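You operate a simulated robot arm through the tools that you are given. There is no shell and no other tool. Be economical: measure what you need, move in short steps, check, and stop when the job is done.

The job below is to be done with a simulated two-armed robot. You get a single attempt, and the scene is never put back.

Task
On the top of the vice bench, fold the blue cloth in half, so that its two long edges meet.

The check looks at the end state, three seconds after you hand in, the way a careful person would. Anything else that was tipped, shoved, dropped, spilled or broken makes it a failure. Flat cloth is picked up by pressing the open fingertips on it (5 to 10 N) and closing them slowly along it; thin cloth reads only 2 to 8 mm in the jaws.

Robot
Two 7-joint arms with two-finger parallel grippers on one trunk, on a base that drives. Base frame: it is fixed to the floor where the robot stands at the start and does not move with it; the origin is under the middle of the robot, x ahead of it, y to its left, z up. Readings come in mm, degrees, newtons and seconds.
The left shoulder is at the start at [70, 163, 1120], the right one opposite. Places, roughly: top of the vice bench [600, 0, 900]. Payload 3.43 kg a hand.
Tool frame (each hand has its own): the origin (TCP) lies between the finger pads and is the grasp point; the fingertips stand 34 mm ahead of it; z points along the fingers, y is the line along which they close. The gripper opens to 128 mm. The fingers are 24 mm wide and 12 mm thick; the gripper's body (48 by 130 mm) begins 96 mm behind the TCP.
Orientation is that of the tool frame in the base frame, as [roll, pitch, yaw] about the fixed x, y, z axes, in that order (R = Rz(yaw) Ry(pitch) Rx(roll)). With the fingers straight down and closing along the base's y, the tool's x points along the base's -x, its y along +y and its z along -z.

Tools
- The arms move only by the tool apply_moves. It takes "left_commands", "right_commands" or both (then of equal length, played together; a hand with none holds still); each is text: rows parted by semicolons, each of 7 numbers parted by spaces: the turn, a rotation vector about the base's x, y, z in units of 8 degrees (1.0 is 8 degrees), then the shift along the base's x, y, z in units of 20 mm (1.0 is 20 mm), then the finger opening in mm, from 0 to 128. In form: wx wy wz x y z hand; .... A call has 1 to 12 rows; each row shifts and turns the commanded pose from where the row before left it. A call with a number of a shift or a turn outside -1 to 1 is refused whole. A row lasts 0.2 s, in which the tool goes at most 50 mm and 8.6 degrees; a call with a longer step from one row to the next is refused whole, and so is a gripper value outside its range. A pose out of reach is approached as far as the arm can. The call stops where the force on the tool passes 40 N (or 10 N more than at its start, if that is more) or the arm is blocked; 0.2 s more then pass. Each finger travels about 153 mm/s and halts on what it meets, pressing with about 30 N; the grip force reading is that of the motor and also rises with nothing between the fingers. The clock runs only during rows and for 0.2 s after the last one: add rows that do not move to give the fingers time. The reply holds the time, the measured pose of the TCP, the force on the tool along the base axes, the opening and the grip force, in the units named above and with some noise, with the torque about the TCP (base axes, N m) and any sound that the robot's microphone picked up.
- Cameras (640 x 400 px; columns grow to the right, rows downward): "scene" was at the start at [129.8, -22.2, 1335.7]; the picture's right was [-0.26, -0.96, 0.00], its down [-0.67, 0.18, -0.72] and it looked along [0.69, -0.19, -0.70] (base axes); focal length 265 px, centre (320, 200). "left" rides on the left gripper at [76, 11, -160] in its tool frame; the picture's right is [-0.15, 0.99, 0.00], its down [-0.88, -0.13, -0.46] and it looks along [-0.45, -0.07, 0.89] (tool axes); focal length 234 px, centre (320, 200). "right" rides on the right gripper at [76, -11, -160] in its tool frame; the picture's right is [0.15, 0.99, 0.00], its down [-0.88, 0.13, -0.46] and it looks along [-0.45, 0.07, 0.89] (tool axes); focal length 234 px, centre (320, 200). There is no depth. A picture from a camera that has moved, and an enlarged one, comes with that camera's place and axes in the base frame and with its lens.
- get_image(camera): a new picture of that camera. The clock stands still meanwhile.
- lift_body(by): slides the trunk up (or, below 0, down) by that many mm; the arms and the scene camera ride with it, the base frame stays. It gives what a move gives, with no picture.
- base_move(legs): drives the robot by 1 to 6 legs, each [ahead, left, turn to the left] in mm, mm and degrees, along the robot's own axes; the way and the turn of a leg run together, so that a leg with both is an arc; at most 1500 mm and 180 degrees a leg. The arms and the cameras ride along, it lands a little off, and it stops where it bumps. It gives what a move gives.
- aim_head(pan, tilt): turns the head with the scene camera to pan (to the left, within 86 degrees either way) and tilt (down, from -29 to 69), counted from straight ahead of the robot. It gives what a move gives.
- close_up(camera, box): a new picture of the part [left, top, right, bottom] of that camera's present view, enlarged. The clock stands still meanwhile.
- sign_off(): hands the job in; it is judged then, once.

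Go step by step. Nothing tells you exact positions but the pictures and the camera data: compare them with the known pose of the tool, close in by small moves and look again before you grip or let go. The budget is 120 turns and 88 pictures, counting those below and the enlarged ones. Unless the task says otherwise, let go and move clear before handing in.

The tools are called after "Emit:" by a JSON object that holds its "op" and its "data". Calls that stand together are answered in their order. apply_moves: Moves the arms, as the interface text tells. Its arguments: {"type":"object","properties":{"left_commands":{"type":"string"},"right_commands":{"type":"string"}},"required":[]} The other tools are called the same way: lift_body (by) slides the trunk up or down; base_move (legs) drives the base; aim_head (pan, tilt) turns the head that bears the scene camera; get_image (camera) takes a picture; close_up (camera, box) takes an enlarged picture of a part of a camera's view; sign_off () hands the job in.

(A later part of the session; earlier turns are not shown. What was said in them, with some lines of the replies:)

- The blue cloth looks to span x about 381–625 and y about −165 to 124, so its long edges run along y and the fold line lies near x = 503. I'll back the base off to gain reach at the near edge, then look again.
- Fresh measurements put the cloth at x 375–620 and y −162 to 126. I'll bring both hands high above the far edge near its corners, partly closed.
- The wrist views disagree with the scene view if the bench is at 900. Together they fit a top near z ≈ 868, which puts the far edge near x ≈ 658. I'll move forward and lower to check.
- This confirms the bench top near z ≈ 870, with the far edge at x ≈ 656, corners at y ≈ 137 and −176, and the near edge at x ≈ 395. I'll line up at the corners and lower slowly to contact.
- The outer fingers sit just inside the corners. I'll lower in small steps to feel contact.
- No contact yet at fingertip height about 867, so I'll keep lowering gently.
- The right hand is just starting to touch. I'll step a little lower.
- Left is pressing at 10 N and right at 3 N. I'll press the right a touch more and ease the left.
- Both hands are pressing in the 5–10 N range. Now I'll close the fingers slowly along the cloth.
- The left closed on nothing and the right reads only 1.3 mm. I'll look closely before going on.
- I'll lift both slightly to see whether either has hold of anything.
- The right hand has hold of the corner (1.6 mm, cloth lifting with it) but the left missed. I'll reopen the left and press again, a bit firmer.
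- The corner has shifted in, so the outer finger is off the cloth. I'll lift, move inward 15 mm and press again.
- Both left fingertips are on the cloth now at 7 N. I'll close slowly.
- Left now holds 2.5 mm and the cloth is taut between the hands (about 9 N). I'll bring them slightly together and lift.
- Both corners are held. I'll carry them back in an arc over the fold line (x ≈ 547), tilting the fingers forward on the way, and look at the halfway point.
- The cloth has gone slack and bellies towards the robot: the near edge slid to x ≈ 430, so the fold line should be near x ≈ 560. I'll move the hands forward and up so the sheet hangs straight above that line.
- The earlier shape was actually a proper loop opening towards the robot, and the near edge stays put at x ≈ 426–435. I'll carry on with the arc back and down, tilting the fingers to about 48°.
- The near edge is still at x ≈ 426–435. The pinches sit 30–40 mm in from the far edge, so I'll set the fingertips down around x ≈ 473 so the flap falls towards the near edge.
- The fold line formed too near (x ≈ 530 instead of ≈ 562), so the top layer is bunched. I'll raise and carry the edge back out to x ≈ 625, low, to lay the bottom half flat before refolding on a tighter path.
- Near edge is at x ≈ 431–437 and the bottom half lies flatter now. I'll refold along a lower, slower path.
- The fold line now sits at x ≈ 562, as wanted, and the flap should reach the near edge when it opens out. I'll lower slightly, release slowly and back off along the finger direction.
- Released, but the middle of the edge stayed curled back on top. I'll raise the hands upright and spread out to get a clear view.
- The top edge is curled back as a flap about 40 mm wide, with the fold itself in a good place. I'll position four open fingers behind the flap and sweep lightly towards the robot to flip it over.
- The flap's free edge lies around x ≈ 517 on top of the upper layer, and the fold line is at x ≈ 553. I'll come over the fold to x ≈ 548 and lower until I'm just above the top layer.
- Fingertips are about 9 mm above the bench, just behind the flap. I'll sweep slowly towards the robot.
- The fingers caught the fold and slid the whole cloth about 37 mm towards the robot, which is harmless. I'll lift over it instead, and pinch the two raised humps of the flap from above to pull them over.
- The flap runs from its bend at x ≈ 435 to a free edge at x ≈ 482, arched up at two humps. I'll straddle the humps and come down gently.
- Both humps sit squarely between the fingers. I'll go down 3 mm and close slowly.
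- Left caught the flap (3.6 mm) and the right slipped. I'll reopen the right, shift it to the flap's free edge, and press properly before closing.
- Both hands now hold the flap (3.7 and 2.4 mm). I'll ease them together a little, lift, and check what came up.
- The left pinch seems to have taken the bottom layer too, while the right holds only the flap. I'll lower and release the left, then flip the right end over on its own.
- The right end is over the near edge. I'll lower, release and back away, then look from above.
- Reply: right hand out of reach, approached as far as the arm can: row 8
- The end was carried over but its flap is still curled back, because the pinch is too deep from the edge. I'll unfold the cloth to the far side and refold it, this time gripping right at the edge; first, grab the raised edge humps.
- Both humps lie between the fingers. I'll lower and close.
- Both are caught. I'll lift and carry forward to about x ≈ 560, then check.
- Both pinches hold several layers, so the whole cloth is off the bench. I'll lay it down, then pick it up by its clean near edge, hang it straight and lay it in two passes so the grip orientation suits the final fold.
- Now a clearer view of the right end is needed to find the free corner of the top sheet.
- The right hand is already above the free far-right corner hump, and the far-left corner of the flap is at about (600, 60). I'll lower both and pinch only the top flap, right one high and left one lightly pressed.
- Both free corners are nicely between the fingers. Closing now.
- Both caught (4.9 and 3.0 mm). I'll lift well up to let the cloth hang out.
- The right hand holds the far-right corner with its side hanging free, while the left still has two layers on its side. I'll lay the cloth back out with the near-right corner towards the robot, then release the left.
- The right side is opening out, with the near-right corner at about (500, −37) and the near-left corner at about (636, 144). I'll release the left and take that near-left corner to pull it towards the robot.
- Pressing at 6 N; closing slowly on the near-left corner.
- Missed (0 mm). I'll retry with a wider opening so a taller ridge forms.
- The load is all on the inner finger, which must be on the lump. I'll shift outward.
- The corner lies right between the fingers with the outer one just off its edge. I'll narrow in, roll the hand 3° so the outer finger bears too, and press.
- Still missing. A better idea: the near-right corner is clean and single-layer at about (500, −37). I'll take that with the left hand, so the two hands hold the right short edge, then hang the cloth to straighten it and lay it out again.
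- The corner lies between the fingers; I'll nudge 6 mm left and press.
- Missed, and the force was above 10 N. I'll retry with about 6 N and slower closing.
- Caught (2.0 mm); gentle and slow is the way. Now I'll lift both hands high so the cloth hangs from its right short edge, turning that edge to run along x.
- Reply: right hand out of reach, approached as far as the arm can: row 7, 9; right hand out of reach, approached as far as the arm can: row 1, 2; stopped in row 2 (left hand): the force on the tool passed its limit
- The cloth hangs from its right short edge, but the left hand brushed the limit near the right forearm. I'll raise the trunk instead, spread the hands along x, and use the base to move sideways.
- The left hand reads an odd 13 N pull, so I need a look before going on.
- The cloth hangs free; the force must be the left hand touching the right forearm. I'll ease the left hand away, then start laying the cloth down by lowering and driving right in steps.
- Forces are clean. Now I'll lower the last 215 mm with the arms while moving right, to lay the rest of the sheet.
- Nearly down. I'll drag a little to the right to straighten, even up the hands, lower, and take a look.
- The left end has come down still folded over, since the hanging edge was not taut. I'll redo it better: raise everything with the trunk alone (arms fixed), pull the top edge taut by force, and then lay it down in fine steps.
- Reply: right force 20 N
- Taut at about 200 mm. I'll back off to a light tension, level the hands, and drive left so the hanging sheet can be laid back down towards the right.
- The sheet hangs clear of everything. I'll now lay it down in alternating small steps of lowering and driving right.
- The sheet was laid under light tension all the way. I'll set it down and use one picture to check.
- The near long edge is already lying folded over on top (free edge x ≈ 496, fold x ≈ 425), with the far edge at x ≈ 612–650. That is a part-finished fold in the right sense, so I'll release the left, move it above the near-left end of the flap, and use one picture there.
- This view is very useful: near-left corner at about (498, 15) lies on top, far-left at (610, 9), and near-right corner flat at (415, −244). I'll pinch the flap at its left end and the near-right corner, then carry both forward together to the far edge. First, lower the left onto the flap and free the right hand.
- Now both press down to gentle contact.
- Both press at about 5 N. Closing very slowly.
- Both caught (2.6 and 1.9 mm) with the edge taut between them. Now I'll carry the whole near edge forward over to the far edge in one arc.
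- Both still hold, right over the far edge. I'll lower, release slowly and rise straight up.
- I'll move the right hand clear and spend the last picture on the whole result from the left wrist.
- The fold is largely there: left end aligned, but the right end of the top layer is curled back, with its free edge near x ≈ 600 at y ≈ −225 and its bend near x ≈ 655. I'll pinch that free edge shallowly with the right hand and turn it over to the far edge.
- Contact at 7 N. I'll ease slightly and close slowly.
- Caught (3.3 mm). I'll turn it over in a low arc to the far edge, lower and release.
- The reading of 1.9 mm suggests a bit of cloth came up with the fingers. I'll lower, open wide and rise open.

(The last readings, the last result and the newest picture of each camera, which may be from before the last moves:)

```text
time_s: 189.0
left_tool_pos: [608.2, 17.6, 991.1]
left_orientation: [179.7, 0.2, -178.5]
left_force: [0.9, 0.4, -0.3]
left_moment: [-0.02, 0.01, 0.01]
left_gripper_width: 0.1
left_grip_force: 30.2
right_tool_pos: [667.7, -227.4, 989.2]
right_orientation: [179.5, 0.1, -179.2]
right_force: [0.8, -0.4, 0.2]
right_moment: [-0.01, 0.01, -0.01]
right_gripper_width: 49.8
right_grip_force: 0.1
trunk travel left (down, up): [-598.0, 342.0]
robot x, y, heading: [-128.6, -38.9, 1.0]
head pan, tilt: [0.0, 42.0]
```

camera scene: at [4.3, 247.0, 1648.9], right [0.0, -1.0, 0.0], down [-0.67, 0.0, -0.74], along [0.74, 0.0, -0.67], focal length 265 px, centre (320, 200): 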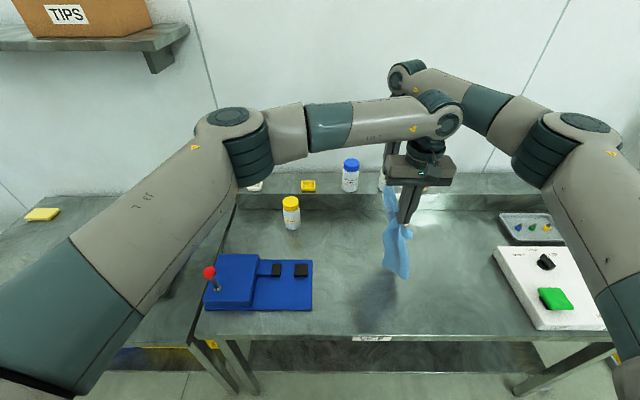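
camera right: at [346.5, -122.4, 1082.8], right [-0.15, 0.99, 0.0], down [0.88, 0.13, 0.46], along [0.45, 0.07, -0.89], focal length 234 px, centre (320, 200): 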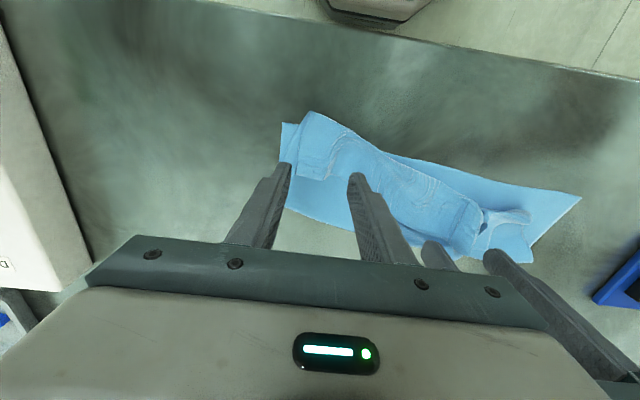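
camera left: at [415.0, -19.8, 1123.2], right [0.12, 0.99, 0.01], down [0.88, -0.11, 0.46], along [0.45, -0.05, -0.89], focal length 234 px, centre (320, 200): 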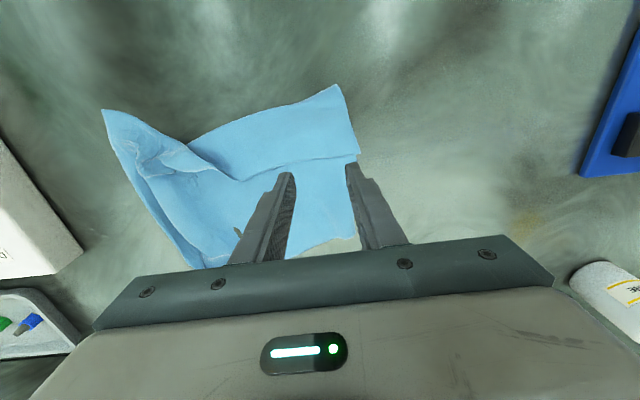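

The right end is released. The middle of the top edge was about 30 mm short of the far edge, so I'll clear the right hand away and pull the middle forward with the left, gently.

Emit:
{"op": "apply_moves", "data": {"right_commands": "0 0 0 0 -1 0 50;0 0 0 0 -1 0 50;0 0 0 0 -1 0 50;0 0 0 0 -1 0 50;0 0 0 0 -0.8 0 50;0 0 0 0 0 0 0", "left_commands": "0 0 0 0 0 0 20;0 0 0 0.2 -0.9 0 46;0 0 0 0.2 -0.9 0 46;0 0 0 0.2 -0.9 0 46;0 0 0 0.2 -0.9 0 46;0 0 0 0.2 -0.9 0 46"}}

Emit:
{"op": "apply_moves", "data": {"left_commands": "0 0 0 0.2 -0.9 0 46;0 0 0 0 -0.9 -0.5 46;0 0 0 0 0 -1 46;0 0 0 0 0 -1 46;0 0 0 0 0 -1 46;0 0 0 0 0 -0.9 46;0 0 0 0 0 -0.1 46;0 0 0 0 0 0 46"}}

```text
time_s: 190.4
left_tool_pos: [630.5, -72.9, 989.6]
left_orientation: [179.5, 0.2, -178.5]
left_force: [-1.1, -0.3, 0.3]
left_moment: [0.0, -0.01, 0.01]
left_gripper_width: 46.1
left_grip_force: 0.0
right_tool_pos: [668.0, -324.0, 989.2]
right_orientation: [179.5, 0.1, -179.2]
right_force: [0.1, -0.4, 0.4]
right_moment: [0.01, 0.0, -0.01]
right_gripper_width: 0.1
right_grip_force: 29.8
trunk travel left (down, up): [-598.0, 342.0]
robot x, y, heading: [-128.2, -38.3, 1.2]
head pan, tilt: [0.0, 42.0]
```

```text
time_s: 192.2
left_tool_pos: [634.7, -109.0, 901.9]
left_orientation: [179.5, 0.2, -178.4]
left_force: [-0.2, 0.3, -0.3]
left_moment: [-0.03, 0.0, 0.01]
left_gripper_width: 45.9
left_grip_force: 0.1
right_tool_pos: [667.0, -325.1, 989.4]
right_orientation: [179.4, -0.1, -179.3]
right_force: [-0.9, 0.3, -0.1]
right_moment: [0.01, 0.0, 0.02]
right_gripper_width: 0.2
right_grip_force: 29.6
trunk travel left (down, up): [-598.0, 342.0]
robot x, y, heading: [-128.5, -40.1, 1.0]
head pan, tilt: [0.0, 42.0]
```

Emit:
{"op": "apply_moves", "data": {"left_commands": "0 0 0 0 0 -0.15 46;0 0 0 0 0 -0.08 46;0 0 0 0 0 0 46"}}

Emit:
{"op": "apply_moves", "data": {"left_commands": "0 0 0 0 0 -0.04 46;0 0 0 0 0 0 46"}}

```text
time_s: 193.0
left_tool_pos: [634.8, -108.0, 898.0]
left_orientation: [179.4, 0.1, -178.6]
left_force: [0.1, 0.2, 1.1]
left_moment: [-0.04, 0.01, 0.03]
left_gripper_width: 46.0
left_grip_force: 0.1
right_tool_pos: [667.8, -324.6, 990.3]
right_orientation: [179.4, 0.1, -179.3]
right_force: [0.9, -0.6, -0.2]
right_moment: [0.01, 0.02, 0.01]
right_gripper_width: 0.0
right_grip_force: 29.7
trunk travel left (down, up): [-598.0, 342.0]
robot x, y, heading: [-125.0, -39.7, 1.1]
head pan, tilt: [0.0, 42.0]
```

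```text
time_s: 193.6
left_tool_pos: [635.7, -107.8, 896.9]
left_orientation: [179.4, 0.0, -178.4]
left_force: [0.4, 0.0, 2.3]
left_moment: [-0.01, -0.03, -0.06]
left_gripper_width: 45.9
left_grip_force: 0.1
right_tool_pos: [667.8, -323.5, 989.2]
right_orientation: [179.4, 0.1, -179.4]
right_force: [0.4, -0.4, 0.3]
right_moment: [0.01, 0.03, -0.02]
right_gripper_width: 0.3
right_grip_force: 29.8
trunk travel left (down, up): [-598.0, 342.0]
robot x, y, heading: [-128.7, -40.6, 0.9]
head pan, tilt: [0.0, 42.0]
```

Emit:
{"op": "apply_moves", "data": {"left_commands": "0 0 0 0 0 -0.03 44;0 0 0 0 0 0 42;0 0 0 0 0 0 40;0 0 0 0 0 0 38;0 0 0 0 0 0 36;0 0 0 0 0 0 34;0 0 0 0 0 0 32;0 0 0 0 0 0 30;0 0 0 0 0 0 28;0 0 0 0 0 0 26;0 0 0 0 0 0 24;0 0 0 0 0 0 22"}}

Emit:
{"op": "apply_moves", "data": {"left_commands": "0 0 0 0 0 0 20;0 0 0 0 0 0 18;0 0 0 0 0 0 16;0 0 0 0 0 0 14;0 0 0 0 0 0 12;0 0 0 0 0 0 10;0 0 0 0 0 0 8;0 0 0 0 0 0 6;0 0 0 0 0 0 4;0 0 0 0 0 0 2;0 0 0 0 0 0 0;0 0 0 0 0 0 0"}}

```text
time_s: 196.2
left_tool_pos: [633.5, -107.4, 896.2]
left_orientation: [179.6, 0.2, -178.5]
left_force: [0.6, -0.4, 7.3]
left_moment: [0.0, -0.01, 0.02]
left_gripper_width: 21.3
left_grip_force: 0.1
right_tool_pos: [667.0, -323.8, 989.8]
right_orientation: [179.5, 0.1, -179.3]
right_force: [-0.2, -0.8, 0.5]
right_moment: [0.04, -0.01, 0.0]
right_gripper_width: 0.2
right_grip_force: 29.8
trunk travel left (down, up): [-598.0, 342.0]
robot x, y, heading: [-127.5, -40.2, 1.0]
head pan, tilt: [0.0, 42.0]
```

```text
time_s: 198.8
left_tool_pos: [634.0, -106.6, 897.0]
left_orientation: [179.5, 0.2, -178.6]
left_force: [0.0, 0.5, 10.3]
left_moment: [0.02, -0.06, 0.05]
left_gripper_width: 1.6
left_grip_force: 29.9
right_tool_pos: [666.6, -324.0, 990.2]
right_orientation: [179.5, 0.1, -179.3]
right_force: [-0.3, 0.6, -0.9]
right_moment: [0.01, 0.0, -0.02]
right_gripper_width: 0.1
right_grip_force: 30.2
trunk travel left (down, up): [-598.0, 342.0]
robot x, y, heading: [-127.1, -37.5, 1.3]
head pan, tilt: [0.0, 42.0]
```

Caught the top edge (1.6 mm). I'll lift slightly, pull forward about 22 mm, set it down, open and rise clear.

Emit:
{"op": "apply_moves", "data": {"left_commands": "0 0 0 0 0 0.4 0;0 0 0 0.4 0 0.2 0;0 0 0 0.4 0 0 0;0 0 0 0.3 0 -0.2 0;0 0 0 0 0 -0.3 0;0 0 0 0 0 0 10;0 0 0 0 0 0 22;0 0 0 0 0 0 36;0 0 0 0 0 0.4 36;0 0 0 0 0 0.8 36;0 0 0 0 0 1 36;0 0 0 0 0 1 36"}}

Emit:
{"op": "apply_moves", "data": {"left_commands": "0 0 0 -0.5 1 1 36;0 0 0 -0.5 1 0.5 36;0 0 0 -0.5 1 0 36;0 0 0 -0.5 1 0 36;0 0 0 -0.5 1 0 36;0 0 0 0 1 0 36;0 0 0 0 1 0 36;0 0 0 0 1 0 36"}}

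```text
time_s: 201.4
left_tool_pos: [637.3, -100.6, 964.6]
left_orientation: [179.4, 0.0, -178.5]
left_force: [-0.3, -0.5, 1.3]
left_moment: [0.01, -0.04, 0.04]
left_gripper_width: 36.1
left_grip_force: 0.1
left hand out of reach, approached as far as the arm can: row 3, 4, 11
right_tool_pos: [666.6, -324.1, 990.5]
right_orientation: [179.5, 0.2, -179.3]
right_force: [0.9, 0.2, -0.1]
right_moment: [0.02, 0.0, 0.01]
right_gripper_width: 0.1
right_grip_force: 30.0
trunk travel left (down, up): [-598.0, 342.0]
robot x, y, heading: [-126.6, -39.8, 1.0]
head pan, tilt: [0.0, 42.0]
```

```text
time_s: 203.2
left_tool_pos: [590.6, 60.9, 994.0]
left_orientation: [179.6, 0.0, -178.5]
left_force: [-0.7, -0.2, 0.9]
left_moment: [-0.01, 0.0, -0.01]
left_gripper_width: 35.7
left_grip_force: 0.0
right_tool_pos: [667.2, -322.7, 990.4]
right_orientation: [179.5, 0.0, -179.3]
right_force: [0.1, 0.6, -1.2]
right_moment: [0.03, -0.01, -0.02]
right_gripper_width: 0.1
right_grip_force: 30.2
trunk travel left (down, up): [-598.0, 342.0]
robot x, y, heading: [-127.3, -36.7, 0.9]
head pan, tilt: [0.0, 42.0]
```

I have no pictures left to check with, both hands are clear, and more blind moves could do harm, so I'll hand it in.

Emit:
{"op": "sign_off", "data": {}}

```text
The job is handed in.
```

I handed in the blue cloth folded over once with its long edges brought together, but I can't confirm it passes: the last moves were made blind, after the pictures ran out.

- **Last picture:** the left end of the top layer lined up with the far edge. The middle was about 30 mm short, and the right end was curled back about 60 mm.
- **After that picture:** I turned the right end over towards the far edge. I also pulled the middle forward, but the left arm ran out of reach, so that pull probably fell short of the 22 mm I wanted.
- **What to expect:** the edges may still be uneven in the middle and at the right corner, with some wrinkles. The cloth also ended up moved and slightly turned from where it started.
- **Other objects:** I saw nothing tipped, shoved or dropped in the pictures I had. The arms touched each other briefly while the cloth was hanging.
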